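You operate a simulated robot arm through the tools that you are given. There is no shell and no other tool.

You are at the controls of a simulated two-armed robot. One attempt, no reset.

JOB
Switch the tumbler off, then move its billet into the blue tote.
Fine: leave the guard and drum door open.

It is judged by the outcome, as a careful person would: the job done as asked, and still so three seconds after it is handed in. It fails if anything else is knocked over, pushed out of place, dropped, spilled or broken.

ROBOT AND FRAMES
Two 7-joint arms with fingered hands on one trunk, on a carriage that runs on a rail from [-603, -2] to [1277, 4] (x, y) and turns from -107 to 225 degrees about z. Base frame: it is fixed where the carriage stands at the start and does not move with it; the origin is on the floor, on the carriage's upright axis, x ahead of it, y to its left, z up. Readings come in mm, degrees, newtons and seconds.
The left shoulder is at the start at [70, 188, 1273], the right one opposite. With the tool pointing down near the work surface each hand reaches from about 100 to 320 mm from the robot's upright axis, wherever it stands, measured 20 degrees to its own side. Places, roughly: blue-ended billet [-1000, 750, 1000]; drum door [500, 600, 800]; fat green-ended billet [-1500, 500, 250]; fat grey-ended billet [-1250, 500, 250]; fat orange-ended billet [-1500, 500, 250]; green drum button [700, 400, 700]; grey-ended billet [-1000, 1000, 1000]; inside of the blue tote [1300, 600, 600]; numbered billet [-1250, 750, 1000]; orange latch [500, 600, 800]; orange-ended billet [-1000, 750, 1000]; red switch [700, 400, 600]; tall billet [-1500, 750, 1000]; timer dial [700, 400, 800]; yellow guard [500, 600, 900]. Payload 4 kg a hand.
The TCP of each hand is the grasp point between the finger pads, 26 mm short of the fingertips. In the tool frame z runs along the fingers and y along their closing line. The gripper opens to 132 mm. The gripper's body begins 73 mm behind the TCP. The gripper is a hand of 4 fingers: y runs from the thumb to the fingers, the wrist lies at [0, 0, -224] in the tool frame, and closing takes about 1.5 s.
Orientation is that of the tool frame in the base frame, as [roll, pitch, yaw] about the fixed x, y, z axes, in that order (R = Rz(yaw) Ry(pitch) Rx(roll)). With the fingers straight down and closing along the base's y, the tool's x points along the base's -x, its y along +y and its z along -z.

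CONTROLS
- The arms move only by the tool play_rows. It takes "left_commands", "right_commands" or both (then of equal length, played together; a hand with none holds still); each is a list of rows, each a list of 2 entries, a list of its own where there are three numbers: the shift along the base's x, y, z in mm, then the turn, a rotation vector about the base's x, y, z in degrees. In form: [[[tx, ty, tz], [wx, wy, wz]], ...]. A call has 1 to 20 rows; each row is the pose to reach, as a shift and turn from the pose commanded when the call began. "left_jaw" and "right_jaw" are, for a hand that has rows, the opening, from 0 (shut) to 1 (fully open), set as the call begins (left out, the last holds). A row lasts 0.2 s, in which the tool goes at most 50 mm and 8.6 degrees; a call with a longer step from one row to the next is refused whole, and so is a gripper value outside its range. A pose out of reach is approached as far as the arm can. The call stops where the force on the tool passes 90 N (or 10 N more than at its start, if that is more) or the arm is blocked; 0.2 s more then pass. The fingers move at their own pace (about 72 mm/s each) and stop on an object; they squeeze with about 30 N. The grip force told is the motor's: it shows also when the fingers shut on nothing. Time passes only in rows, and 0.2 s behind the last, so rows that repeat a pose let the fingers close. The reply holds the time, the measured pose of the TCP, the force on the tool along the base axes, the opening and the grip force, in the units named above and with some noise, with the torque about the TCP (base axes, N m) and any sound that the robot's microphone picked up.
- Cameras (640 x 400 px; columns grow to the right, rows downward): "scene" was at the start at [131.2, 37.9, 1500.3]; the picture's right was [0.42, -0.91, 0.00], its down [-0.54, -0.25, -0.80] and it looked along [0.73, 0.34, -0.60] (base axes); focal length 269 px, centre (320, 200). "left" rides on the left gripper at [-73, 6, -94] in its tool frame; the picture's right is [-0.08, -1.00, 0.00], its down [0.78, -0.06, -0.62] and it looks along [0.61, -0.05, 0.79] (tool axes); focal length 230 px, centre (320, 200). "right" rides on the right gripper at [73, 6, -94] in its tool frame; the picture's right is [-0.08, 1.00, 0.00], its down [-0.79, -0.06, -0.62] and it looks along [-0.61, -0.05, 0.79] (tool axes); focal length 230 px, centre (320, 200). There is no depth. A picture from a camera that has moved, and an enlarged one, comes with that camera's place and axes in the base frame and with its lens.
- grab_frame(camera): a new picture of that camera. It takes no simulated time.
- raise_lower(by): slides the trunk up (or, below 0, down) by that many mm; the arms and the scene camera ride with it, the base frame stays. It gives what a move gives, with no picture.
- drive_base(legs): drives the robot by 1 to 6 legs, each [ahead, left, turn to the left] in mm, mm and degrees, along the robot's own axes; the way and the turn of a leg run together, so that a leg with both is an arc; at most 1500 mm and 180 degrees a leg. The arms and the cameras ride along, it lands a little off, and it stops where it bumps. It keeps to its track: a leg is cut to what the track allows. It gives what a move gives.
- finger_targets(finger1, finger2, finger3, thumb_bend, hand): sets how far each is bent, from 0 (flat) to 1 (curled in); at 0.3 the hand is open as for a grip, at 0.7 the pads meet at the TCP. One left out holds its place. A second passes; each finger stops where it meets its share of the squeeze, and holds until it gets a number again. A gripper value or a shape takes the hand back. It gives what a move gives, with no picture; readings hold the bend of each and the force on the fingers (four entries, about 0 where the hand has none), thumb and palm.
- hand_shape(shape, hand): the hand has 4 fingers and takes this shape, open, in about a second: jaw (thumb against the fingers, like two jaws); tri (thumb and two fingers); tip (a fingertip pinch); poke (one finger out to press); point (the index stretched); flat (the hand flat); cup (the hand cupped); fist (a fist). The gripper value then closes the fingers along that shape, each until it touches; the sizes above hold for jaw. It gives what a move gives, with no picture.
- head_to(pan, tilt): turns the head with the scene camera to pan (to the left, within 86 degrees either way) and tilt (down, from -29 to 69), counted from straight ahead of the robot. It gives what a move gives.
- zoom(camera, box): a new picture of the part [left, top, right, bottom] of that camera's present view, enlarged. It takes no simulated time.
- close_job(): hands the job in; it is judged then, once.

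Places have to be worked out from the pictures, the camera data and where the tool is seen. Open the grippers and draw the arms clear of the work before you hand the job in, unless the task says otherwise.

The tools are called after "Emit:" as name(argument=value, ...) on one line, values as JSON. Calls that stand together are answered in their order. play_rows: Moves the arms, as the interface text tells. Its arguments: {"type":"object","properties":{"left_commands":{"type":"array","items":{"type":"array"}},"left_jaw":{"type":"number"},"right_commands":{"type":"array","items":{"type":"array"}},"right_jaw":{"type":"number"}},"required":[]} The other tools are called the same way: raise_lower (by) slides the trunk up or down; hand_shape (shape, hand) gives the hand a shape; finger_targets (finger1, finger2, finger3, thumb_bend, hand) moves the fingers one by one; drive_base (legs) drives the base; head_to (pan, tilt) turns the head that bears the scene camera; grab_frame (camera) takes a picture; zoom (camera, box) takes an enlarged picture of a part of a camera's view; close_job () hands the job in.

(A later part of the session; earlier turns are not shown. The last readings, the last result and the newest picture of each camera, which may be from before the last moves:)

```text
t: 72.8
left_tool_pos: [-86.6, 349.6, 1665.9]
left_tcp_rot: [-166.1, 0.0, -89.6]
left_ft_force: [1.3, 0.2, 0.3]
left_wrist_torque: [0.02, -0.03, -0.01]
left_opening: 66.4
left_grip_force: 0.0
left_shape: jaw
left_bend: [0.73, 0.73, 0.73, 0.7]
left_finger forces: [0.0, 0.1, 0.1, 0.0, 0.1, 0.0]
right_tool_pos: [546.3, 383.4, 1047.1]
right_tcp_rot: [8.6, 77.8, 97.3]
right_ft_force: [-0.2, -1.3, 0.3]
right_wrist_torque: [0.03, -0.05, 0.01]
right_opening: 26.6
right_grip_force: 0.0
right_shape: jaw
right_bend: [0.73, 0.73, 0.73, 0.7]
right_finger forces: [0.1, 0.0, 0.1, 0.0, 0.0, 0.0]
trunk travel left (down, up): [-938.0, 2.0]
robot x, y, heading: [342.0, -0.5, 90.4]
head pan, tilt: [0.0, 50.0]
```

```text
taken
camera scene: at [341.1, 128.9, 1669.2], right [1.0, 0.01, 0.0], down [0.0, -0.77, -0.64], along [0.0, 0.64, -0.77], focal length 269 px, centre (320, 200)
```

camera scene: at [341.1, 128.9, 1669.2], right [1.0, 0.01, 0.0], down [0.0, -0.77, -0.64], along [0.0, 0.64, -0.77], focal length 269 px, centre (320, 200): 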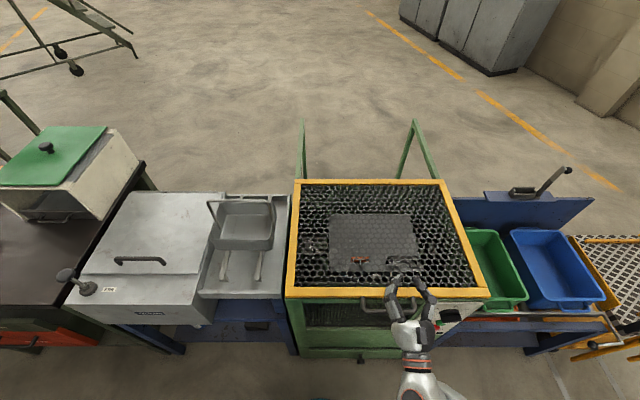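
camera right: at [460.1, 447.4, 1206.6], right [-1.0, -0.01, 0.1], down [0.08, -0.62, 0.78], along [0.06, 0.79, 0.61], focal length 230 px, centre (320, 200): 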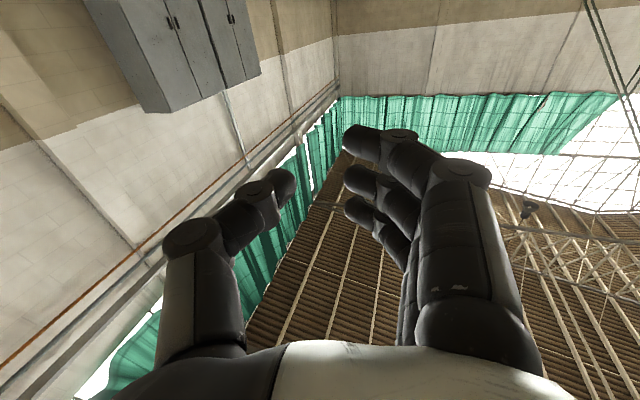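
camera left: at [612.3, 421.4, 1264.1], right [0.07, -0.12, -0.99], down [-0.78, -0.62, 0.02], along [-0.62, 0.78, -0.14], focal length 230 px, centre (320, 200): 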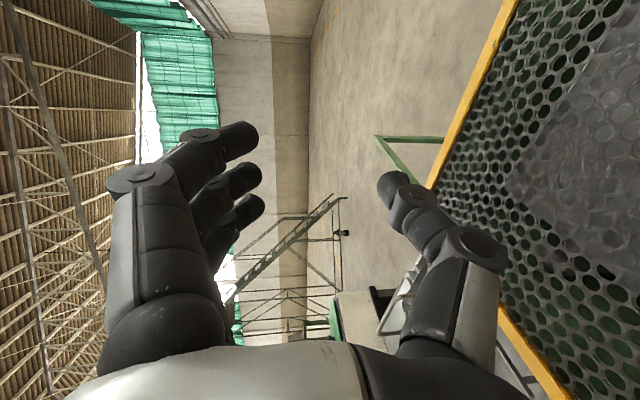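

Descent worked. Now I back off 90 mm in y and use the trunk to lower the hand below the handle level.

Emit:
play_rows(right_commands=[[[0, -30, 0], [0, 0, 0]], [[0, -60, 0], [0, 0, 0]], [[0, -95, 0], [0, 0, 0]], [[0, -95, 0], [0, 0, 0]]])

Emit:
raise_lower(by=-120)

Emit:
grab_frame(camera="scene")

Emit:
zoom(camera="scene", box=[270, 160, 510, 360])

```text
t: 73.8
left_tool_pos: [-84.9, 349.2, 1666.1]
left_tcp_rot: [-166.0, -0.1, -89.7]
left_ft_force: [-0.1, -0.5, -0.9]
left_wrist_torque: [-0.02, -0.04, 0.01]
left_opening: 66.3
left_grip_force: 0.1
left_shape: jaw
left_bend: [0.73, 0.73, 0.73, 0.7]
left_finger forces: [0.0, 0.0, 0.0, 0.1, 0.0, 0.0]
right_tool_pos: [545.9, 288.6, 1045.8]
right_tcp_rot: [8.7, 78.0, 97.3]
right_ft_force: [1.5, 0.4, -0.6]
right_wrist_torque: [-0.02, 0.02, 0.0]
right_opening: 26.6
right_grip_force: 0.2
right_shape: jaw
right_bend: [0.73, 0.73, 0.73, 0.7]
right_finger forces: [0.0, 0.1, 0.1, 0.0, 0.0, 0.0]
trunk travel left (down, up): [-938.0, 2.0]
robot x, y, heading: [337.9, 2.5, 90.3]
head pan, tilt: [0.0, 50.0]
```

```text
t: 75.3
left_tool_pos: [-87.5, 347.6, 1546.1]
left_tcp_rot: [-166.0, 0.0, -89.8]
left_ft_force: [-0.3, 0.5, -0.2]
left_wrist_torque: [0.02, 0.02, 0.0]
left_opening: 66.4
left_grip_force: 0.1
left_shape: jaw
left_bend: [0.73, 0.73, 0.73, 0.7]
left_finger forces: [0.0, 0.1, 0.1, 0.0, 0.0, 0.1]
right_tool_pos: [544.9, 290.0, 926.2]
right_tcp_rot: [8.6, 77.9, 97.4]
right_ft_force: [0.6, 0.4, 0.0]
right_wrist_torque: [0.01, -0.01, 0.04]
right_opening: 26.7
right_grip_force: 0.1
right_shape: jaw
right_bend: [0.73, 0.73, 0.73, 0.7]
right_finger forces: [0.0, 0.0, 0.1, 0.0, 0.1, 0.0]
trunk travel left (down, up): [-818.0, 122.0]
robot x, y, heading: [336.5, 2.3, 90.2]
head pan, tilt: [0.0, 50.0]
```

```text
taken
camera scene: at [341.1, 128.8, 1549.3], right [1.0, 0.01, 0.0], down [0.0, -0.77, -0.64], along [0.0, 0.64, -0.77], focal length 269 px, centre (320, 200)
```

scene: 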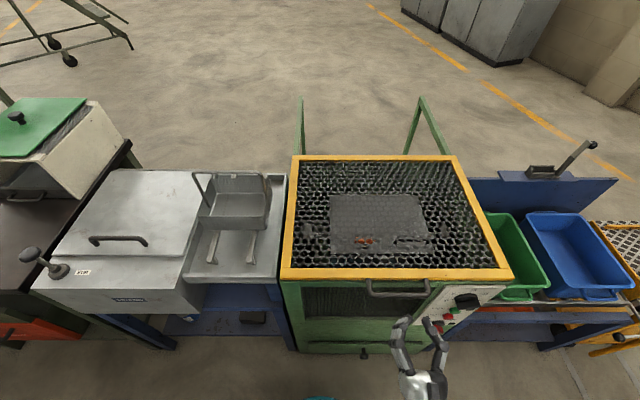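

```text
2.00 times, centred on (390, 260) of scene
camera zoom: at [341.1, 128.8, 1549.3], right [1.0, 0.01, 0.0], down [0.0, -0.77, -0.64], along [0.0, 0.64, -0.77], focal length 539 px, centre (180, 80)
```

zoom: 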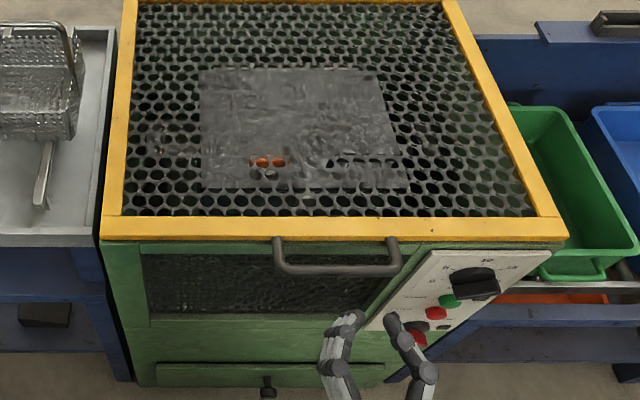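

The handle bar runs x 453–601 at about y 365, z 915. I'll close the fingers for stiffness, go down to z≈845, then slide the fingertips under the bar.

Emit:
play_rows(right_commands=[[[-3, 0, -20], [0, 0, 0]], [[-6, 0, -40], [0, 0, 0]], [[-9, 0, -60], [0, 0, 0]], [[-12, 0, -82], [0, 0, 0]], [[-12, 0, -82], [0, 0, 0]]], right_jaw=0)

Emit:
play_rows(right_commands=[[[0, 20, 0], [0, 0, 0]], [[0, 40, 0], [0, 0, 0]], [[0, 60, 0], [0, 0, 0]], [[0, 72, 0], [0, 0, 0]], [[0, 72, 0], [0, 0, 0]]])

Emit:
zoom(camera="scene", box=[330, 240, 490, 360])

Emit:
grab_frame(camera="right")

```text
t: 76.5
left_tool_pos: [-87.1, 348.7, 1546.2]
left_tcp_rot: [-166.0, 0.0, -89.7]
left_ft_force: [-1.0, 0.0, 0.1]
left_wrist_torque: [0.01, 0.02, -0.01]
left_opening: 66.2
left_grip_force: 0.0
left_shape: jaw
left_bend: [0.73, 0.73, 0.73, 0.7]
left_finger forces: [0.0, 0.0, 0.0, 0.0, 0.0, 0.1]
right_tool_pos: [533.5, 289.6, 843.8]
right_tcp_rot: [8.6, 77.9, 97.4]
right_ft_force: [0.3, -0.1, -0.6]
right_wrist_torque: [-0.01, -0.04, 0.01]
right_opening: 0.0
right_grip_force: 30.2
right_shape: jaw
right_bend: [0.69, 0.57, 0.69, 0.67]
right_finger forces: [0.0, 0.1, 0.0, 0.0, 0.0, 0.0]
trunk travel left (down, up): [-818.0, 122.0]
robot x, y, heading: [339.0, -0.2, 90.2]
head pan, tilt: [0.0, 50.0]
```

```text
t: 77.8
left_tool_pos: [-87.9, 348.0, 1545.9]
left_tcp_rot: [-166.0, 0.0, -89.7]
left_ft_force: [1.1, 0.7, -0.1]
left_wrist_torque: [0.01, -0.01, 0.0]
left_opening: 66.2
left_grip_force: 0.1
left_shape: jaw
left_bend: [0.73, 0.73, 0.73, 0.7]
left_finger forces: [0.1, 0.0, 0.0, 0.0, 0.0, 0.0]
right_tool_pos: [533.3, 360.5, 845.2]
right_tcp_rot: [8.6, 77.9, 97.2]
right_ft_force: [0.4, -0.4, -0.4]
right_wrist_torque: [-0.01, 0.04, -0.01]
right_opening: 0.0
right_grip_force: 30.0
right_shape: jaw
right_bend: [0.69, 0.57, 0.69, 0.67]
right_finger forces: [0.1, 0.0, 0.0, 0.0, 0.0, 0.0]
trunk travel left (down, up): [-818.0, 122.0]
robot x, y, heading: [340.7, 2.8, 90.6]
head pan, tilt: [0.0, 50.0]
```

```text
3.33 times, centred on (410, 300) of scene
camera zoom: at [341.1, 128.7, 1549.3], right [1.0, 0.01, 0.0], down [0.0, -0.77, -0.64], along [0.0, 0.64, -0.77], focal length 898 px, centre (20, -133)
```

zoom: 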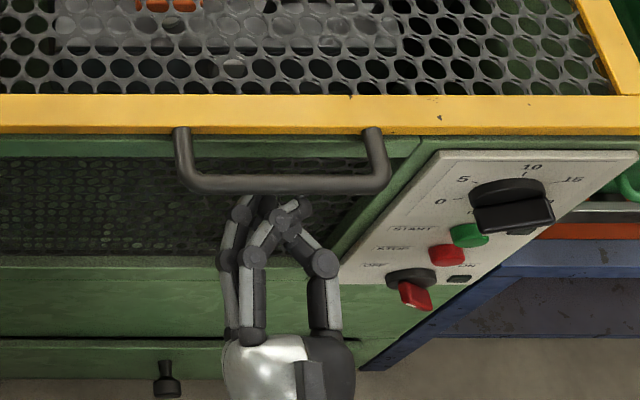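

```text
taken
camera right: at [524.0, 285.6, 753.0], right [-0.99, 0.0, 0.11], down [0.07, -0.77, 0.64], along [0.09, 0.64, 0.76], focal length 230 px, centre (320, 200)
```

right: 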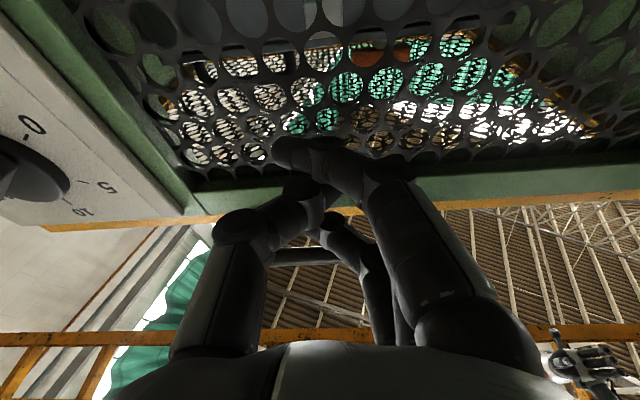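

The fingertips sit under the bar, clear of the front face. I'll lift gently 45 mm and watch the force.

Emit:
play_rows(right_commands=[[[0, 0, 10], [0, 0, 0]], [[0, 0, 20], [0, 0, 0]], [[0, 0, 30], [0, 0, 0]], [[0, 0, 40], [0, 0, 0]], [[0, 1, 55], [0, 0, 0]], [[0, 2, 70], [0, 0, 0]]])

Emit:
zoom(camera="scene", box=[270, 130, 530, 360])

```text
t: 79.0
left_tool_pos: [-86.3, 350.8, 1545.2]
left_tcp_rot: [-166.1, -0.1, -89.8]
left_ft_force: [0.4, -0.3, 1.0]
left_wrist_torque: [0.02, 0.01, 0.02]
left_opening: 66.1
left_grip_force: 0.1
left_shape: jaw
left_bend: [0.73, 0.73, 0.73, 0.7]
left_finger forces: [0.1, 0.0, 0.0, 0.0, 0.1, 0.0]
right_tool_pos: [533.5, 357.3, 879.9]
right_tcp_rot: [8.6, 80.7, 97.7]
right_ft_force: [2.6, 11.9, -41.1]
right_wrist_torque: [-0.67, 0.77, 0.13]
right_opening: 0.0
right_grip_force: 29.9
right_shape: jaw
right_bend: [0.69, 0.57, 0.68, 0.67]
right_finger forces: [0.0, 0.0, 41.4, 0.0, 0.1, 0.1]
trunk travel left (down, up): [-818.0, 122.0]
robot x, y, heading: [341.2, 1.9, 90.4]
head pan, tilt: [0.0, 50.0]
stopped in row 6 (right hand): the force on the tool passed its limit at 105 N (the readings are from after the stop); the commanded pose is now the measured one
```

```text
1.74 times, centred on (400, 245) of scene
camera zoom: at [341.9, 131.4, 1549.0], right [1.0, 0.01, 0.0], down [0.0, -0.77, -0.64], along [0.0, 0.64, -0.77], focal length 468 px, centre (181, 122)
```

zoom: 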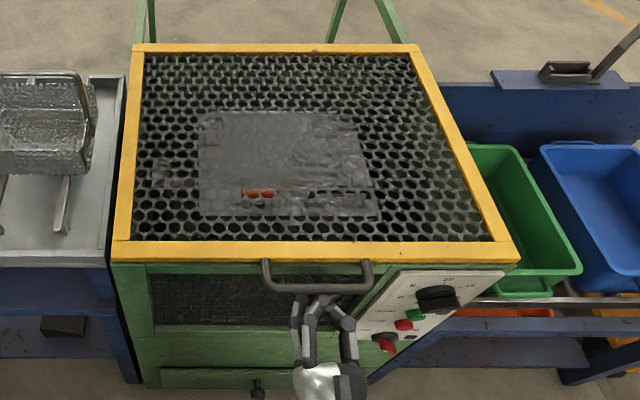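

The guard did not lift at 105 N, and the two green rails run level behind the machine at the guard's height — so the guard evidently slides back on those rails rather than hinging. I'll back the fingers out, then push the handle to the rear instead.

Emit:
play_rows(right_commands=[[[0, 0, -15], [0, 0, 0]], [[0, 0, -35], [0, 0, 0]], [[0, -25, -35], [0, 0, 0]], [[0, -50, -35], [0, 0, 0]], [[0, -75, -35], [0, 0, 0]], [[0, -75, -35], [0, 0, 0]]])

Emit:
zoom(camera="scene", box=[270, 130, 530, 360])

Emit:
zoom(camera="scene", box=[270, 70, 530, 200])

```text
t: 80.4
left_tool_pos: [-87.3, 349.1, 1545.7]
left_tcp_rot: [-166.0, 0.0, -89.7]
left_ft_force: [-0.2, -0.1, 0.5]
left_wrist_torque: [0.0, 0.06, 0.01]
left_opening: 66.4
left_grip_force: 0.1
left_shape: jaw
left_bend: [0.73, 0.73, 0.73, 0.7]
left_finger forces: [0.0, 0.0, 0.1, 0.1, 0.0, 0.0]
right_tool_pos: [532.2, 282.3, 849.9]
right_tcp_rot: [8.2, 79.8, 97.4]
right_ft_force: [0.1, -0.4, 0.2]
right_wrist_torque: [0.02, 0.03, 0.02]
right_opening: 0.0
right_grip_force: 29.8
right_shape: jaw
right_bend: [0.69, 0.57, 0.69, 0.67]
right_finger forces: [0.0, 0.1, 0.0, 0.1, 0.1, 0.0]
trunk travel left (down, up): [-818.0, 122.0]
robot x, y, heading: [341.5, 3.0, 90.4]
head pan, tilt: [0.0, 50.0]
```

```text
1.74 times, centred on (400, 245) of scene
camera zoom: at [341.1, 129.4, 1549.2], right [1.0, 0.01, 0.0], down [0.0, -0.77, -0.64], along [0.0, 0.64, -0.77], focal length 468 px, centre (181, 122)
```

zoom: 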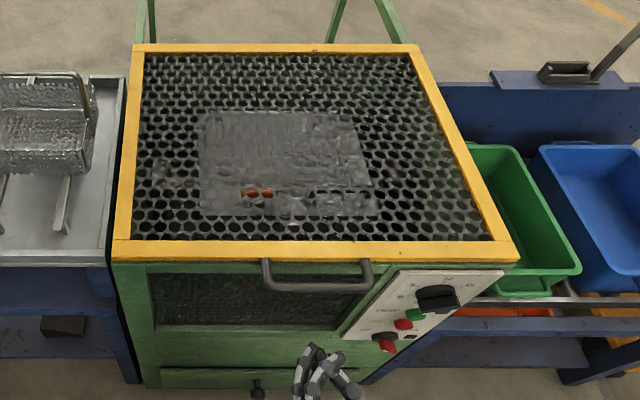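

```text
2.46 times, centred on (400, 135) of scene
camera zoom: at [341.1, 129.4, 1549.2], right [1.0, 0.01, 0.0], down [0.0, -0.77, -0.64], along [0.0, 0.64, -0.77], focal length 663 px, centre (123, 360)
```

zoom: 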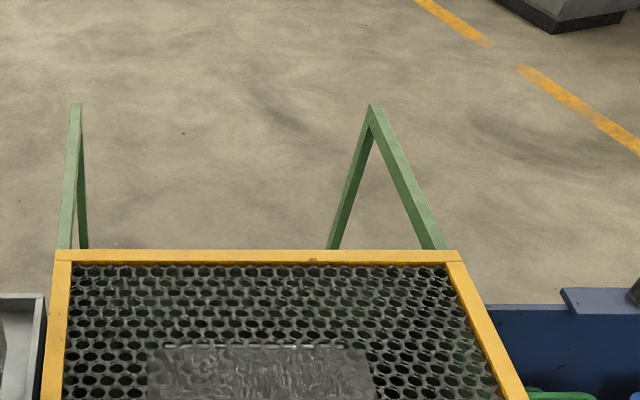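

Rails are level behind the machine, confirming a sliding guard. I'll lower the trunk 150 mm for reach and bring the closed fingers up to the handle bar's height, still in front of it.

Emit:
raise_lower(by=-150)

Emit:
play_rows(right_commands=[[[0, 0, 40], [0, 0, 0]], [[0, 0, 80], [0, 0, 0]], [[0, 0, 120], [0, 0, 0]], [[0, 0, 160], [0, 0, 0]], [[0, 0, 210], [0, 0, 0]], [[0, 0, 210], [0, 0, 0]]])

Emit:
grab_frame(camera="scene")

Emit:
grab_frame(camera="right")

```text
t: 82.1
left_tool_pos: [-87.5, 348.3, 1395.5]
left_tcp_rot: [-166.0, 0.0, -89.6]
left_ft_force: [0.2, 0.5, -0.4]
left_wrist_torque: [-0.01, 0.0, 0.01]
left_opening: 66.3
left_grip_force: 0.0
left_shape: jaw
left_bend: [0.73, 0.73, 0.73, 0.7]
left_finger forces: [0.0, 0.0, 0.0, 0.0, 0.1, 0.0]
right_tool_pos: [531.7, 281.5, 699.9]
right_tcp_rot: [8.0, 79.7, 97.3]
right_ft_force: [0.4, 1.0, -0.3]
right_wrist_torque: [0.0, 0.01, -0.02]
right_opening: 0.2
right_grip_force: 30.1
right_shape: jaw
right_bend: [0.69, 0.57, 0.69, 0.67]
right_finger forces: [0.1, 0.0, 0.0, 0.1, 0.0, 0.0]
trunk travel left (down, up): [-668.0, 272.0]
robot x, y, heading: [340.1, 0.1, 90.3]
head pan, tilt: [0.0, 50.0]
```

```text
t: 83.5
left_tool_pos: [-87.1, 349.0, 1396.0]
left_tcp_rot: [-166.0, 0.0, -89.7]
left_ft_force: [0.9, -0.5, -0.8]
left_wrist_torque: [0.02, -0.03, 0.01]
left_opening: 66.3
left_grip_force: 0.0
left_shape: jaw
left_bend: [0.73, 0.73, 0.73, 0.7]
left_finger forces: [0.1, 0.1, 0.0, 0.1, 0.1, 0.0]
right_tool_pos: [533.1, 281.5, 910.1]
right_tcp_rot: [8.0, 79.8, 97.1]
right_ft_force: [-0.4, 0.1, 0.0]
right_wrist_torque: [-0.02, 0.04, 0.01]
right_opening: 0.2
right_grip_force: 30.2
right_shape: jaw
right_bend: [0.69, 0.57, 0.69, 0.67]
right_finger forces: [0.0, 0.0, 0.0, 0.1, 0.0, 0.1]
trunk travel left (down, up): [-668.0, 272.0]
robot x, y, heading: [336.9, -0.5, 90.6]
head pan, tilt: [0.0, 50.0]
```

```text
taken
camera scene: at [341.0, 129.2, 1399.2], right [1.0, 0.01, 0.0], down [0.0, -0.77, -0.64], along [0.0, 0.64, -0.77], focal length 269 px, centre (320, 200)
```

scene: 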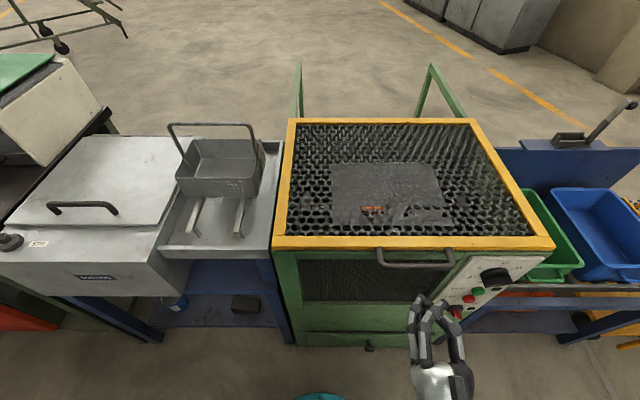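

```text
taken
camera right: at [524.9, 203.4, 821.1], right [-0.99, 0.0, 0.1], down [0.07, -0.75, 0.66], along [0.07, 0.67, 0.74], focal length 230 px, centre (320, 200)
```

right: 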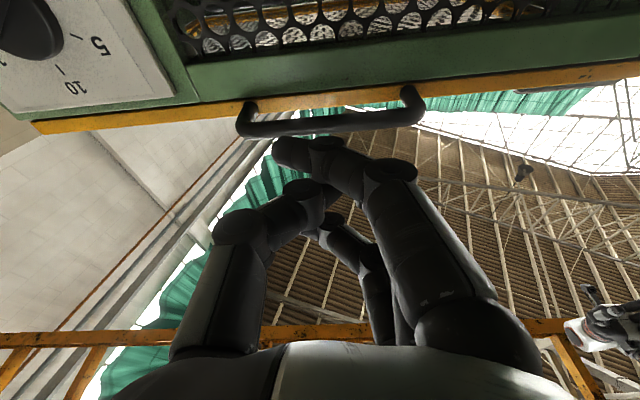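

The bar is at y≈368, z≈916, right in front of the fingertips. I'll push toward +y, slowly at first, to see whether the guard slides.

Emit:
play_rows(right_commands=[[[-4, 15, 2], [0, 0, 0]], [[-6, 30, 3], [0, 0, 0]], [[-6, 45, 3], [0, 0, 0]], [[-6, 60, 3], [0, 0, 0]], [[-6, 75, 3], [0, 0, 0]], [[-6, 90, 3], [0, 0, 0]], [[-6, 105, 3], [0, 0, 0]]])

Emit:
zoom(camera="scene", box=[260, 60, 580, 300])

```text
t: 85.1
left_tool_pos: [-88.2, 345.8, 1395.9]
left_tcp_rot: [-166.0, 0.1, -89.6]
left_ft_force: [-0.2, -0.2, 0.4]
left_wrist_torque: [0.01, 0.01, -0.02]
left_opening: 66.5
left_grip_force: 0.0
left_shape: jaw
left_bend: [0.73, 0.73, 0.73, 0.7]
left_finger forces: [0.0, 0.0, 0.0, 0.1, 0.0, 0.0]
right_tool_pos: [524.9, 385.3, 911.9]
right_tcp_rot: [7.9, 79.8, 97.4]
right_ft_force: [-3.3, -15.0, -3.7]
right_wrist_torque: [-0.37, 0.15, -0.2]
right_opening: 0.0
right_grip_force: 30.0
right_shape: jaw
right_bend: [0.73, 0.57, 0.69, 0.67]
right_finger forces: [11.7, 0.1, 0.0, 0.1, 0.0, 0.0]
trunk travel left (down, up): [-668.0, 272.0]
robot x, y, heading: [339.8, 0.1, 90.5]
head pan, tilt: [0.0, 50.0]
```

```text
1.67 times, centred on (420, 180) of scene
camera zoom: at [339.9, 126.0, 1399.5], right [1.0, 0.01, 0.0], down [0.01, -0.76, -0.64], along [0.0, 0.64, -0.76], focal length 449 px, centre (153, 233)
```

zoom: 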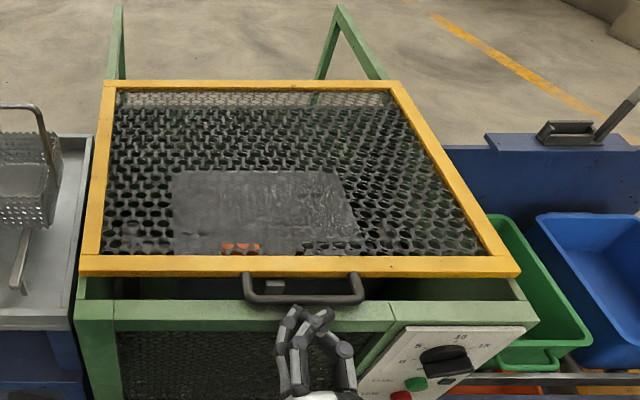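

It slides with about 15 N. I'll keep pushing another 210 mm.

Emit:
play_rows(right_commands=[[[0, 25, 0], [0, 0, 0]], [[0, 50, 0], [0, 0, 0]], [[0, 75, 0], [0, 0, 0]], [[0, 100, 0], [0, 0, 0]], [[0, 125, 0], [0, 0, 0]], [[0, 150, 0], [0, 0, 0]], [[0, 175, 0], [0, 0, 0]], [[0, 200, 0], [0, 0, 0]], [[0, 210, 0], [0, 0, 0]]])

Emit:
grab_frame(camera="scene")

```text
t: 85.6
left_tool_pos: [-87.5, 341.0, 1397.2]
left_tcp_rot: [-165.9, 0.3, -89.9]
left_ft_force: [0.9, 1.2, -0.4]
left_wrist_torque: [-0.05, 0.04, 0.01]
left_opening: 66.5
left_grip_force: 0.1
left_shape: jaw
left_bend: [0.73, 0.73, 0.73, 0.7]
left_finger forces: [0.0, 0.0, 0.0, 0.0, 0.0, 0.1]
right_tool_pos: [515.5, 408.3, 915.4]
right_tcp_rot: [8.5, 79.8, 98.9]
right_ft_force: [-18.0, -72.5, 20.6]
right_wrist_torque: [-2.03, 0.03, -1.61]
right_opening: 0.1
right_grip_force: 30.0
right_shape: jaw
right_bend: [0.78, 0.57, 0.69, 0.67]
right_finger forces: [70.7, 0.0, 0.0, 0.0, 1.8, 0.0]
trunk travel left (down, up): [-668.0, 272.0]
robot x, y, heading: [338.3, -0.7, 90.2]
head pan, tilt: [0.0, 50.0]
stopped in row 2 (right hand): the force on the tool passed its limit at 98 N (the readings are from after the stop); the commanded pose is now the measured one
```

```text
taken
camera scene: at [340.0, 120.4, 1400.5], right [1.0, 0.0, 0.0], down [0.0, -0.76, -0.65], along [0.0, 0.65, -0.76], focal length 269 px, centre (320, 200)
```

scene: 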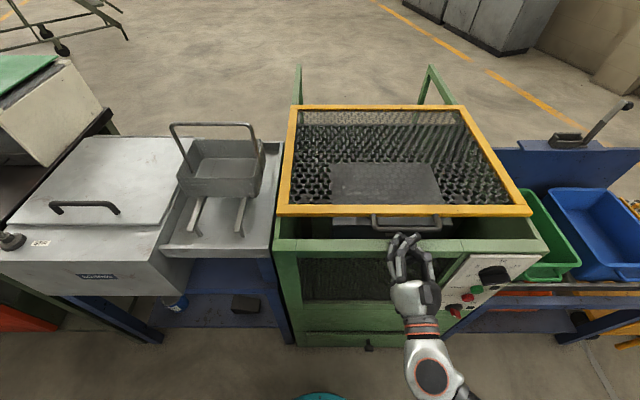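

The lower finger has jammed against the machine's front rail (70 N on finger 1), while the handle slid on to y≈455. I'll back off, lift over the rail, and then push with the hand coming from above.

Emit:
play_rows(right_commands=[[[5, -20, 0], [0, 0, 0]], [[10, -40, 0], [0, 0, 0]], [[10, -60, 20], [0, 0, 0]], [[10, -60, 60], [0, 0, 0]], [[10, -60, 90], [0, 0, 0]]])

Emit:
raise_lower(by=100)

Emit:
play_rows(right_commands=[[[0, 4, 0], [-8.2, 0, 0]], [[0, 8, 0], [-16.4, 0, 0]], [[0, 12, 0], [-24.6, 0, 0]], [[0, 16, 0], [-32.8, 0, 0]], [[0, 20, 0], [-41, 0, 0]], [[0, 24, 0], [-49.2, 0, 0]], [[0, 28, 0], [-57.4, 0, 0]], [[0, 32, 0], [-65.6, 0, 0]], [[0, 36, 0], [-73.8, 0, 0]], [[0, 40, 0], [-82, 0, 0]], [[0, 44, 0], [-90, 0, 0]], [[0, 44, 0], [-90, 0, 0]]])

Emit:
grab_frame(camera="scene")

Emit:
grab_frame(camera="right")

```text
t: 86.8
left_tool_pos: [-87.6, 347.8, 1396.1]
left_tcp_rot: [-166.0, 0.0, -89.7]
left_ft_force: [-0.3, 0.0, -0.6]
left_wrist_torque: [0.01, -0.02, -0.01]
left_opening: 66.3
left_grip_force: 0.0
left_shape: jaw
left_bend: [0.73, 0.73, 0.73, 0.7]
left_finger forces: [0.1, 0.0, 0.0, 0.0, 0.0, 0.0]
right_tool_pos: [529.1, 355.8, 1002.8]
right_tcp_rot: [8.6, 80.2, 98.6]
right_ft_force: [-0.2, -0.7, 0.1]
right_wrist_torque: [0.0, -0.01, 0.01]
right_opening: 0.0
right_grip_force: 30.2
right_shape: jaw
right_bend: [0.69, 0.57, 0.69, 0.67]
right_finger forces: [0.0, 0.0, 0.0, 0.1, 0.1, 0.1]
trunk travel left (down, up): [-668.0, 272.0]
robot x, y, heading: [338.4, 1.3, 90.1]
head pan, tilt: [0.0, 50.0]
```

```text
t: 88.2
left_tool_pos: [-87.5, 348.9, 1495.8]
left_tcp_rot: [-166.0, 0.0, -89.7]
left_ft_force: [0.6, 1.1, 0.2]
left_wrist_torque: [-0.01, 0.03, 0.01]
left_opening: 66.5
left_grip_force: 0.0
left_shape: jaw
left_bend: [0.73, 0.73, 0.73, 0.7]
left_finger forces: [0.0, 0.0, 0.1, 0.0, 0.1, 0.0]
right_tool_pos: [531.1, 357.9, 1101.7]
right_tcp_rot: [8.9, 80.2, 98.9]
right_ft_force: [0.2, -1.8, 0.6]
right_wrist_torque: [0.02, -0.01, 0.0]
right_opening: 0.1
right_grip_force: 30.0
right_shape: jaw
right_bend: [0.69, 0.57, 0.69, 0.67]
right_finger forces: [0.0, 0.0, 0.1, 0.1, 0.0, 0.0]
trunk travel left (down, up): [-768.0, 172.0]
robot x, y, heading: [339.2, -1.0, 90.1]
head pan, tilt: [0.0, 50.0]
```

```text
t: 89.7
left_tool_pos: [-90.9, 346.8, 1493.2]
left_tcp_rot: [-165.8, -0.1, -89.8]
left_ft_force: [-0.8, -0.2, 0.6]
left_wrist_torque: [0.02, -0.05, -0.01]
left_opening: 66.3
left_grip_force: 0.0
left_shape: jaw
left_bend: [0.73, 0.73, 0.73, 0.7]
left_finger forces: [0.1, 0.0, 0.1, 0.0, 0.0, 0.1]
right_tool_pos: [574.8, 316.3, 985.4]
right_tcp_rot: [-144.2, 38.7, -79.5]
right_ft_force: [-0.6, -1.1, -0.2]
right_wrist_torque: [-0.01, -0.01, -0.03]
right_opening: 0.0
right_grip_force: 30.1
right_shape: jaw
right_bend: [0.69, 0.57, 0.69, 0.67]
right_finger forces: [0.0, 0.0, 0.0, 0.0, 0.0, 0.1]
right hand out of reach, approached as far as the arm can: row 2, 3, 4, 5, 6, 7
trunk travel left (down, up): [-768.0, 172.0]
robot x, y, heading: [338.0, 0.8, 90.4]
head pan, tilt: [0.0, 50.0]
stopped in row 7 (right hand): the arm was blocked; the commanded pose is now the measured one
```

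```text
taken
camera scene: at [336.8, 126.1, 1499.5], right [1.0, 0.0, 0.0], down [0.0, -0.76, -0.64], along [0.0, 0.64, -0.76], focal length 269 px, centre (320, 200)
```

scene: 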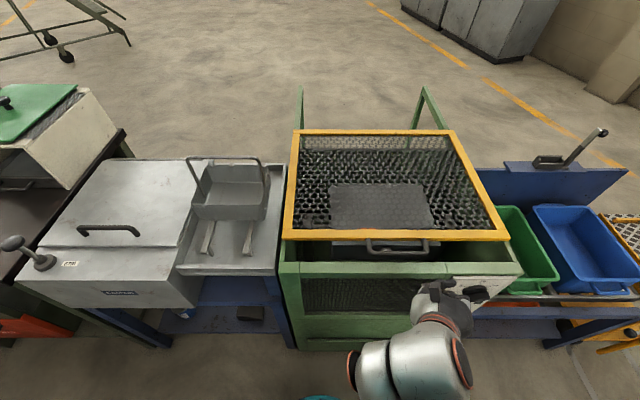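

```text
taken
camera right: at [536.4, 206.4, 996.1], right [-0.87, 0.27, -0.41], down [-0.36, 0.22, 0.91], along [0.33, 0.94, -0.09], focal length 230 px, centre (320, 200)
```

right: 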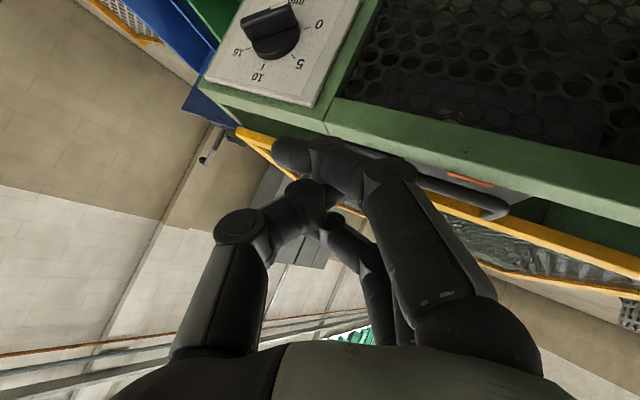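

The arm wandered into an awkward pose near the body (no contact, though). I'll lift it straight up and out to a roomy tool-down pose above the guard to recover its natural configuration.

Emit:
play_rows(right_commands=[[[0, 0, 40], [0, 0, 0]], [[0, 0, 80], [0, 0, 0]], [[0, 0, 120], [0, 0, 0]], [[-10, 25, 145], [-6.7, 5.1, 0.4]], [[-25, 50, 170], [-13.4, 10.3, 0.8]], [[-40, 80, 195], [-20.1, 15.4, 1.2]], [[-52, 110, 220], [-26.9, 20.5, 1.5]], [[-64, 140, 245], [-33.6, 25.7, 1.9]], [[-75, 165, 265], [-40.3, 30.8, 2.3]], [[-75, 165, 265], [-40.3, 30.8, 2.3]]])

Emit:
grab_frame(camera="scene")

Emit:
grab_frame(camera="right")

```text
t: 90.4
left_tool_pos: [-84.7, 350.6, 1495.5]
left_tcp_rot: [-166.0, -0.1, -89.9]
left_ft_force: [0.0, 0.3, 0.2]
left_wrist_torque: [0.01, 0.0, 0.03]
left_opening: 66.1
left_grip_force: 0.0
left_shape: jaw
left_bend: [0.73, 0.73, 0.73, 0.7]
left_finger forces: [0.0, 0.0, 0.0, 0.0, 0.0, 0.0]
right_tool_pos: [598.6, 331.7, 1018.4]
right_tcp_rot: [-126.5, 35.4, -60.3]
right_ft_force: [0.8, 0.3, -0.3]
right_wrist_torque: [0.02, 0.0, 0.03]
right_opening: 0.0
right_grip_force: 30.3
right_shape: jaw
right_bend: [0.69, 0.57, 0.69, 0.67]
right_finger forces: [0.0, 0.0, 0.0, 0.0, 0.0, 0.0]
right hand out of reach, approached as far as the arm can: row 1, 2, 3
trunk travel left (down, up): [-768.0, 172.0]
robot x, y, heading: [341.0, -1.0, 90.4]
head pan, tilt: [0.0, 50.0]
stopped in row 3 (right hand): the arm was blocked; the commanded pose is now the measured one
```

```text
taken
camera scene: at [341.9, 128.6, 1499.3], right [1.0, 0.0, 0.0], down [0.0, -0.77, -0.64], along [0.0, 0.64, -0.77], focal length 269 px, centre (320, 200)
```

scene: 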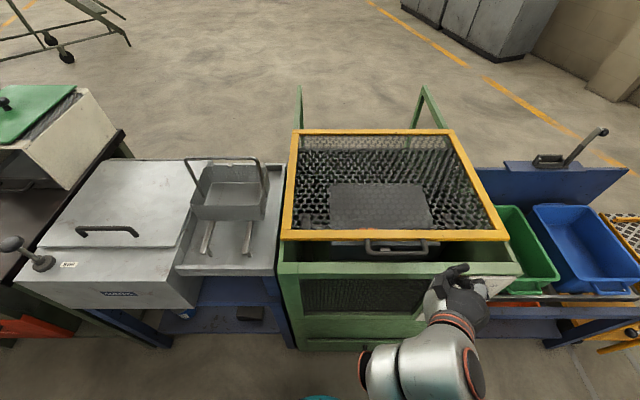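

```text
taken
camera right: at [576.3, 216.2, 1018.3], right [-0.78, 0.17, -0.61], down [-0.6, 0.12, 0.79], along [0.21, 0.98, 0.01], focal length 230 px, centre (320, 200)
```

right: 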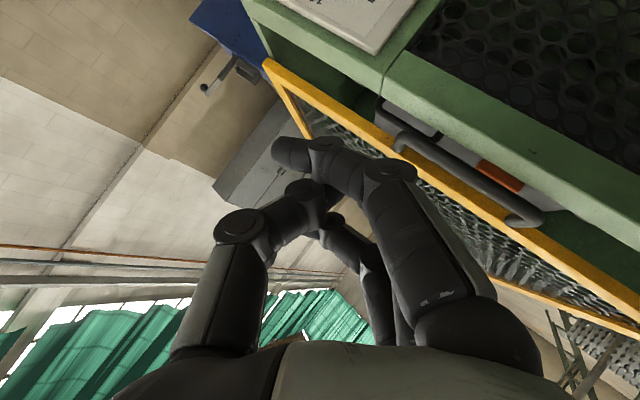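

The arm is folded too tight here. I'll raise the trunk (the hand rides up above the guard) and then extend outward over the guard, where there is room to reorient.

Emit:
raise_lower(by=170)

Emit:
play_rows(right_commands=[[[0, 30, 0], [0, 0, 0]], [[0, 60, 0], [0, 0, 0]], [[0, 90, 0], [0, 0, 0]], [[0, 120, 0], [0, 0, 0]], [[0, 150, 0], [0, 0, 0]], [[0, 180, 0], [0, 0, 0]]])

Emit:
grab_frame(camera="scene")

```text
t: 92.3
left_tool_pos: [-87.1, 351.4, 1664.2]
left_tcp_rot: [-165.9, -0.1, -89.7]
left_ft_force: [-0.7, -0.4, -0.2]
left_wrist_torque: [0.03, 0.02, 0.01]
left_opening: 66.6
left_grip_force: 0.1
left_shape: jaw
left_bend: [0.73, 0.73, 0.73, 0.7]
left_finger forces: [0.0, 0.0, 0.0, 0.0, 0.1, 0.0]
right_tool_pos: [598.3, 332.8, 1189.6]
right_tcp_rot: [-126.5, 35.3, -60.5]
right_ft_force: [0.0, -0.7, 0.5]
right_wrist_torque: [-0.02, 0.04, -0.02]
right_opening: 0.0
right_grip_force: 30.4
right_shape: jaw
right_bend: [0.69, 0.57, 0.69, 0.67]
right_finger forces: [0.0, 0.1, 0.0, 0.0, 0.0, 0.0]
trunk travel left (down, up): [-938.0, 2.0]
robot x, y, heading: [337.7, 5.5, 90.3]
head pan, tilt: [0.0, 50.0]
```

```text
t: 93.7
left_tool_pos: [-87.3, 352.8, 1664.6]
left_tcp_rot: [-166.1, -0.2, -89.8]
left_ft_force: [-0.1, 1.1, 0.9]
left_wrist_torque: [0.0, 0.0, 0.0]
left_opening: 66.3
left_grip_force: 0.1
left_shape: jaw
left_bend: [0.73, 0.73, 0.73, 0.7]
left_finger forces: [0.1, 0.0, 0.0, 0.1, 0.0, 0.0]
right_tool_pos: [620.4, 507.7, 1183.8]
right_tcp_rot: [-122.2, 32.1, -57.7]
right_ft_force: [-0.6, -0.2, 0.0]
right_wrist_torque: [-0.03, 0.0, -0.01]
right_opening: 0.4
right_grip_force: 29.8
right_shape: jaw
right_bend: [0.69, 0.57, 0.69, 0.67]
right_finger forces: [0.0, 0.0, 0.0, 0.0, 0.1, 0.0]
trunk travel left (down, up): [-938.0, 2.0]
robot x, y, heading: [341.5, 5.2, 90.1]
head pan, tilt: [0.0, 50.0]
```

```text
taken
camera scene: at [340.9, 130.3, 1669.1], right [1.0, 0.0, 0.0], down [0.0, -0.77, -0.64], along [0.0, 0.64, -0.77], focal length 269 px, centre (320, 200)
```

scene: 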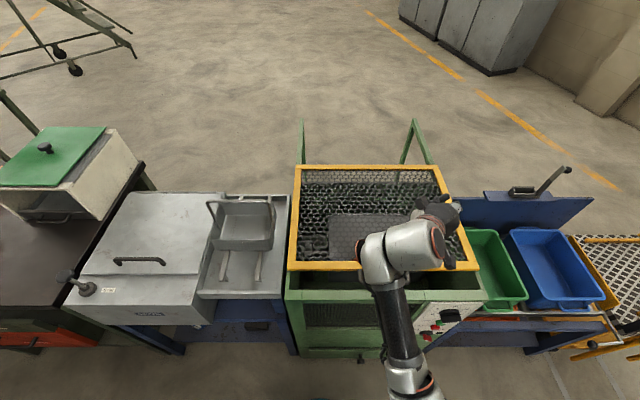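

There is room now. I'll rotate the right tool to straight down (natural roll) above the guard.

Emit:
play_rows(right_commands=[[[-9, 1, 7], [-4.9, 5.1, -1.4]], [[-18, 2, 14], [-9.7, 10.2, -2.8]], [[-27, 4, 22], [-14.6, 15.3, -4.3]], [[-36, 5, 29], [-19.4, 20.4, -5.7]], [[-45, 6, 36], [-24.3, 25.4, -7.1]], [[-54, 8, 43], [-29.1, 30.5, -8.5]], [[-63, 9, 50], [-34, 35.6, -10]], [[-72, 10, 58], [-38.8, 40.7, -11.4]], [[-80, 12, 66], [-43.7, 45.8, -12.8]], [[-80, 12, 66], [-43.7, 45.8, -12.8]]])

Emit:
grab_frame(camera="scene")

Emit:
grab_frame(camera="right")

```text
t: 94.2
left_tool_pos: [-87.3, 352.9, 1663.8]
left_tcp_rot: [-166.0, -0.3, -89.9]
left_ft_force: [-0.4, 0.7, -0.2]
left_wrist_torque: [-0.03, -0.03, -0.01]
left_opening: 66.3
left_grip_force: 0.0
left_shape: jaw
left_bend: [0.73, 0.73, 0.73, 0.7]
left_finger forces: [0.1, 0.0, 0.0, 0.1, 0.0, 0.0]
right_tool_pos: [638.0, 510.1, 1192.3]
right_tcp_rot: [-126.3, 27.7, -63.1]
right_ft_force: [-0.3, 0.0, -0.4]
right_wrist_torque: [0.0, -0.01, -0.03]
right_opening: 0.0
right_grip_force: 29.9
right_shape: jaw
right_bend: [0.69, 0.57, 0.69, 0.67]
right_finger forces: [0.0, 0.0, 0.0, 0.1, 0.0, 0.1]
trunk travel left (down, up): [-938.0, 2.0]
robot x, y, heading: [340.3, 2.9, 90.2]
head pan, tilt: [0.0, 50.0]
stopped in row 2 (right hand): the arm was blocked; the commanded pose is now the measured one
```

```text
taken
camera scene: at [341.3, 131.3, 1669.0], right [1.0, 0.0, 0.0], down [0.0, -0.77, -0.64], along [0.0, 0.64, -0.77], focal length 269 px, centre (320, 200)
```

scene: 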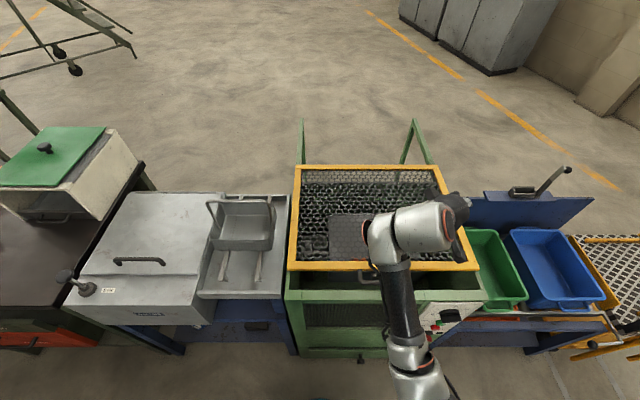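

```text
taken
camera right: at [609.6, 396.4, 1202.4], right [-0.73, 0.13, -0.68], down [-0.64, 0.24, 0.73], along [0.26, 0.96, -0.09], focal length 230 px, centre (320, 200)
```

right: 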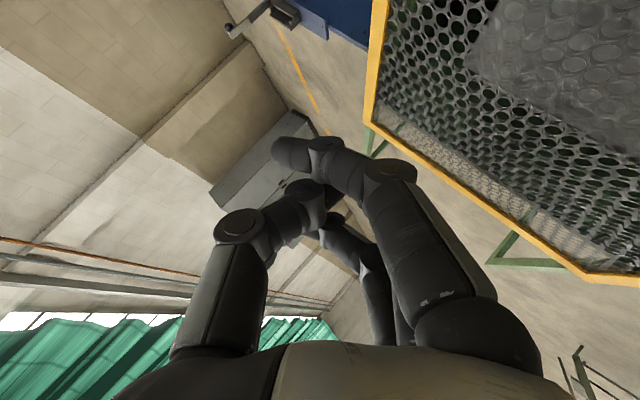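

The wrist is at a joint limit here. I'll move the hand farther out and up without turning, to free the wrist, and then rotate in small steps.

Emit:
play_rows(right_commands=[[[0, 30, 20], [0, 0, 0]], [[0, 60, 40], [0, 0, 0]], [[0, 90, 60], [0, 0, 0]], [[0, 120, 80], [0, 0, 0]], [[0, 150, 100], [0, 0, 0]], [[0, 180, 120], [0, 0, 0]], [[0, 200, 150], [0, 0, 0]]])

Emit:
play_rows(right_commands=[[[0, 0, 0], [4.5, 3.8, 2.3]], [[0, 0, 0], [9.1, 7.7, 4.6]], [[0, 0, 0], [13.6, 11.5, 6.9]], [[0, 0, 0], [18.2, 15.4, 9.2]], [[0, 0, 0], [22.7, 19.3, 11.5]], [[0, 0, 0], [27.3, 23.1, 13.8]], [[0, 0, 0], [31.8, 27, 16.1]], [[0, 0, 0], [36.4, 30.8, 18.4]], [[0, 0, 0], [41, 34.7, 20.7]], [[0, 0, 0], [47.9, 40.6, 24.2]]])

Emit:
grab_frame(camera="scene")

```text
t: 95.8
left_tool_pos: [-87.6, 350.8, 1665.3]
left_tcp_rot: [-166.0, -0.3, -89.7]
left_ft_force: [-0.6, -0.1, -0.2]
left_wrist_torque: [-0.02, -0.02, 0.01]
left_opening: 66.3
left_grip_force: 0.2
left_shape: jaw
left_bend: [0.73, 0.73, 0.73, 0.7]
left_finger forces: [0.1, 0.0, 0.1, 0.1, 0.1, 0.0]
right_tool_pos: [637.9, 709.1, 1343.3]
right_tcp_rot: [-126.4, 27.8, -63.1]
right_ft_force: [-0.5, -0.3, 1.2]
right_wrist_torque: [0.02, -0.02, 0.02]
right_opening: 0.0
right_grip_force: 30.5
right_shape: jaw
right_bend: [0.69, 0.57, 0.69, 0.67]
right_finger forces: [0.1, 0.0, 0.1, 0.0, 0.0, 0.0]
trunk travel left (down, up): [-938.0, 2.0]
robot x, y, heading: [336.5, 1.6, 90.2]
head pan, tilt: [0.0, 50.0]
```

```text
refused: row 10 steps farther than a row can; nothing moved
```

```text
taken
camera scene: at [340.4, 129.2, 1669.2], right [1.0, 0.0, 0.0], down [0.0, -0.77, -0.64], along [0.0, 0.64, -0.77], focal length 269 px, centre (320, 200)
```

scene: 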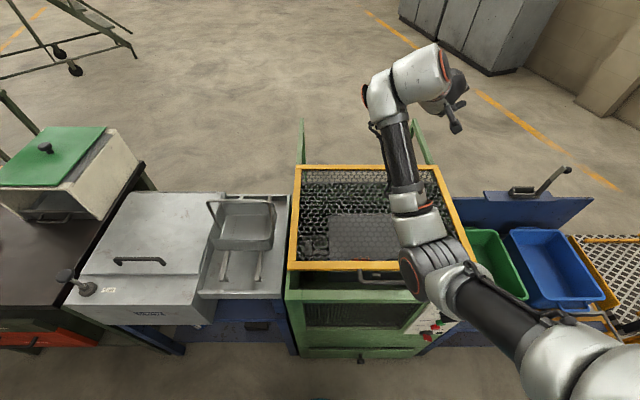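

The arm is now freely extended. I'll rotate to straight down while pulling in slightly to [560, 600, 1300].

Emit:
play_rows(right_commands=[[[-10, -14, -5], [-4.6, 5.7, -1.4]], [[-20, -27, -10], [-9.3, 11.3, -2.9]], [[-30, -41, -16], [-13.9, 17, -4.3]], [[-39, -55, -21], [-18.6, 22.6, -5.8]], [[-49, -68, -27], [-23.2, 28.3, -7.2]], [[-59, -82, -32], [-27.8, 33.9, -8.6]], [[-69, -95, -38], [-32.5, 39.6, -10.1]], [[-78, -109, -43], [-37.1, 45.2, -11.5]], [[-78, -109, -43], [-37.1, 45.2, -11.5]]])

Emit:
grab_frame(camera="scene")

```text
t: 97.8
left_tool_pos: [-86.1, 350.0, 1665.0]
left_tcp_rot: [-166.0, -0.2, -89.8]
left_ft_force: [-0.9, 0.3, -0.4]
left_wrist_torque: [0.0, 0.02, 0.01]
left_opening: 66.5
left_grip_force: 0.2
left_shape: jaw
left_bend: [0.73, 0.73, 0.73, 0.7]
left_finger forces: [0.0, 0.1, 0.0, 0.0, 0.1, 0.1]
right_tool_pos: [607.0, 691.9, 1283.6]
right_tcp_rot: [-179.9, 0.0, -89.8]
right_ft_force: [0.2, 0.2, 0.7]
right_wrist_torque: [-0.02, 0.03, -0.01]
right_opening: 0.0
right_grip_force: 30.1
right_shape: jaw
right_bend: [0.69, 0.57, 0.69, 0.67]
right_finger forces: [0.0, 0.0, 0.0, 0.0, 0.1, 0.1]
right hand out of reach, approached as far as the arm can: row 5, 6, 7, 8, 9
trunk travel left (down, up): [-938.0, 2.0]
robot x, y, heading: [338.9, -2.6, 90.5]
head pan, tilt: [0.0, 50.0]
```

```text
taken
camera scene: at [341.7, 129.0, 1669.2], right [1.0, 0.0, 0.0], down [0.0, -0.77, -0.64], along [0.0, 0.64, -0.77], focal length 269 px, centre (320, 200)
```

scene: 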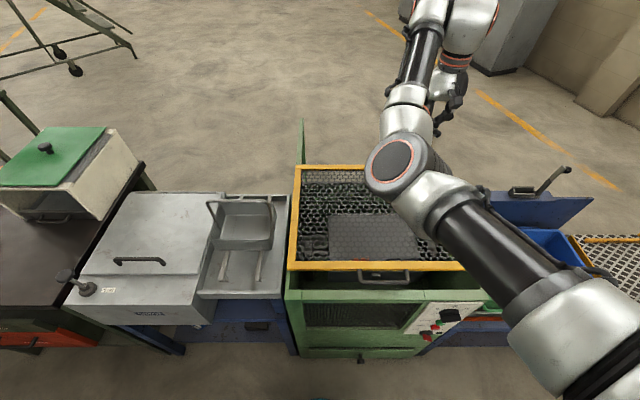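

Tool-down works best with the arm in its natural direction. With the robot at heading 0 the left hand naturally closes along y, so it can grip the handle bar from above and push it back. I'll turn back to heading 0 near x≈300.

Emit:
drive_base(legs=[[0, 0, -90], [-40, 0, 0]])

Emit:
head_to(pan=60, tilt=45)

Emit:
grab_frame(camera="scene")

Emit:
grab_frame(camera="left")

```text
t: 102.5
left_tool_pos: [663.9, 426.8, 1661.5]
left_tcp_rot: [-166.0, -0.6, 180.0]
left_ft_force: [1.6, 0.1, 0.7]
left_wrist_torque: [0.01, 0.12, -0.04]
left_opening: 66.8
left_grip_force: 0.0
left_shape: jaw
left_bend: [0.73, 0.73, 0.73, 0.7]
left_finger forces: [0.0, 0.0, 0.0, 0.1, 0.0, 0.1]
right_tool_pos: [1000.0, -268.3, 1277.0]
right_tcp_rot: [180.0, -0.5, 179.9]
right_ft_force: [0.2, 0.0, -0.2]
right_wrist_torque: [-0.02, 0.06, 0.01]
right_opening: 0.0
right_grip_force: 29.6
right_shape: jaw
right_bend: [0.69, 0.57, 0.69, 0.67]
right_finger forces: [0.1, 0.0, 0.1, 0.1, 0.1, 0.1]
trunk travel left (down, up): [-938.0, 2.0]
robot x, y, heading: [301.2, 0.7, 0.1]
head pan, tilt: [0.0, 50.0]
```

```text
t: 103.8
left_tool_pos: [653.1, 426.0, 1663.4]
left_tcp_rot: [-166.0, -0.3, 180.0]
left_ft_force: [0.4, -0.7, 0.0]
left_wrist_torque: [0.04, 0.04, -0.02]
left_opening: 66.6
left_grip_force: 0.2
left_shape: jaw
left_bend: [0.73, 0.73, 0.73, 0.7]
left_finger forces: [0.0, 0.0, 0.0, 0.0, 0.0, 0.1]
right_tool_pos: [991.5, -269.0, 1282.9]
right_tcp_rot: [-180.0, -0.1, 179.8]
right_ft_force: [-0.4, 0.2, -0.8]
right_wrist_torque: [-0.02, 0.02, 0.01]
right_opening: 0.0
right_grip_force: 30.2
right_shape: jaw
right_bend: [0.69, 0.57, 0.69, 0.67]
right_finger forces: [0.1, 0.1, 0.0, 0.0, 0.0, 0.1]
trunk travel left (down, up): [-938.0, 2.0]
robot x, y, heading: [301.2, 2.6, 0.2]
head pan, tilt: [60.0, 45.0]
```

```text
taken
camera scene: at [395.4, 72.5, 1676.0], right [0.87, -0.5, 0.0], down [-0.35, -0.61, -0.71], along [0.35, 0.61, -0.71], focal length 269 px, centre (320, 200)
```

scene: 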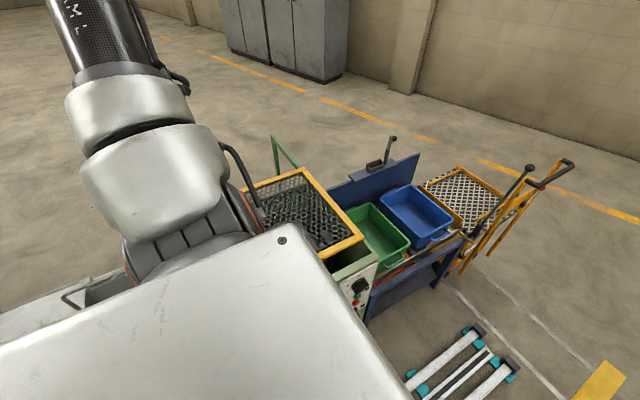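

```text
taken
camera left: at [726.4, 453.5, 1752.5], right [0.08, -0.97, 0.24], down [-0.78, 0.09, 0.62], along [-0.62, -0.24, -0.75], focal length 230 px, centre (320, 200)
```

left: 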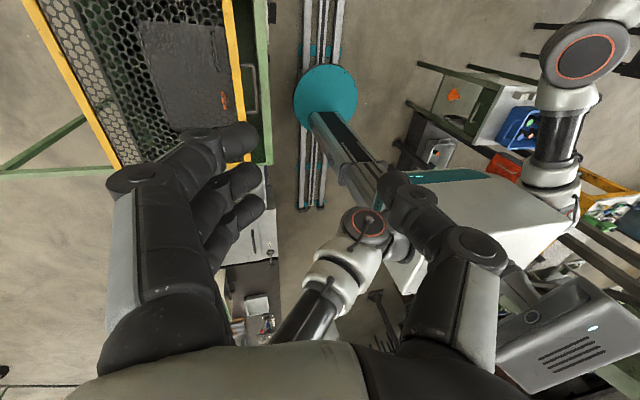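

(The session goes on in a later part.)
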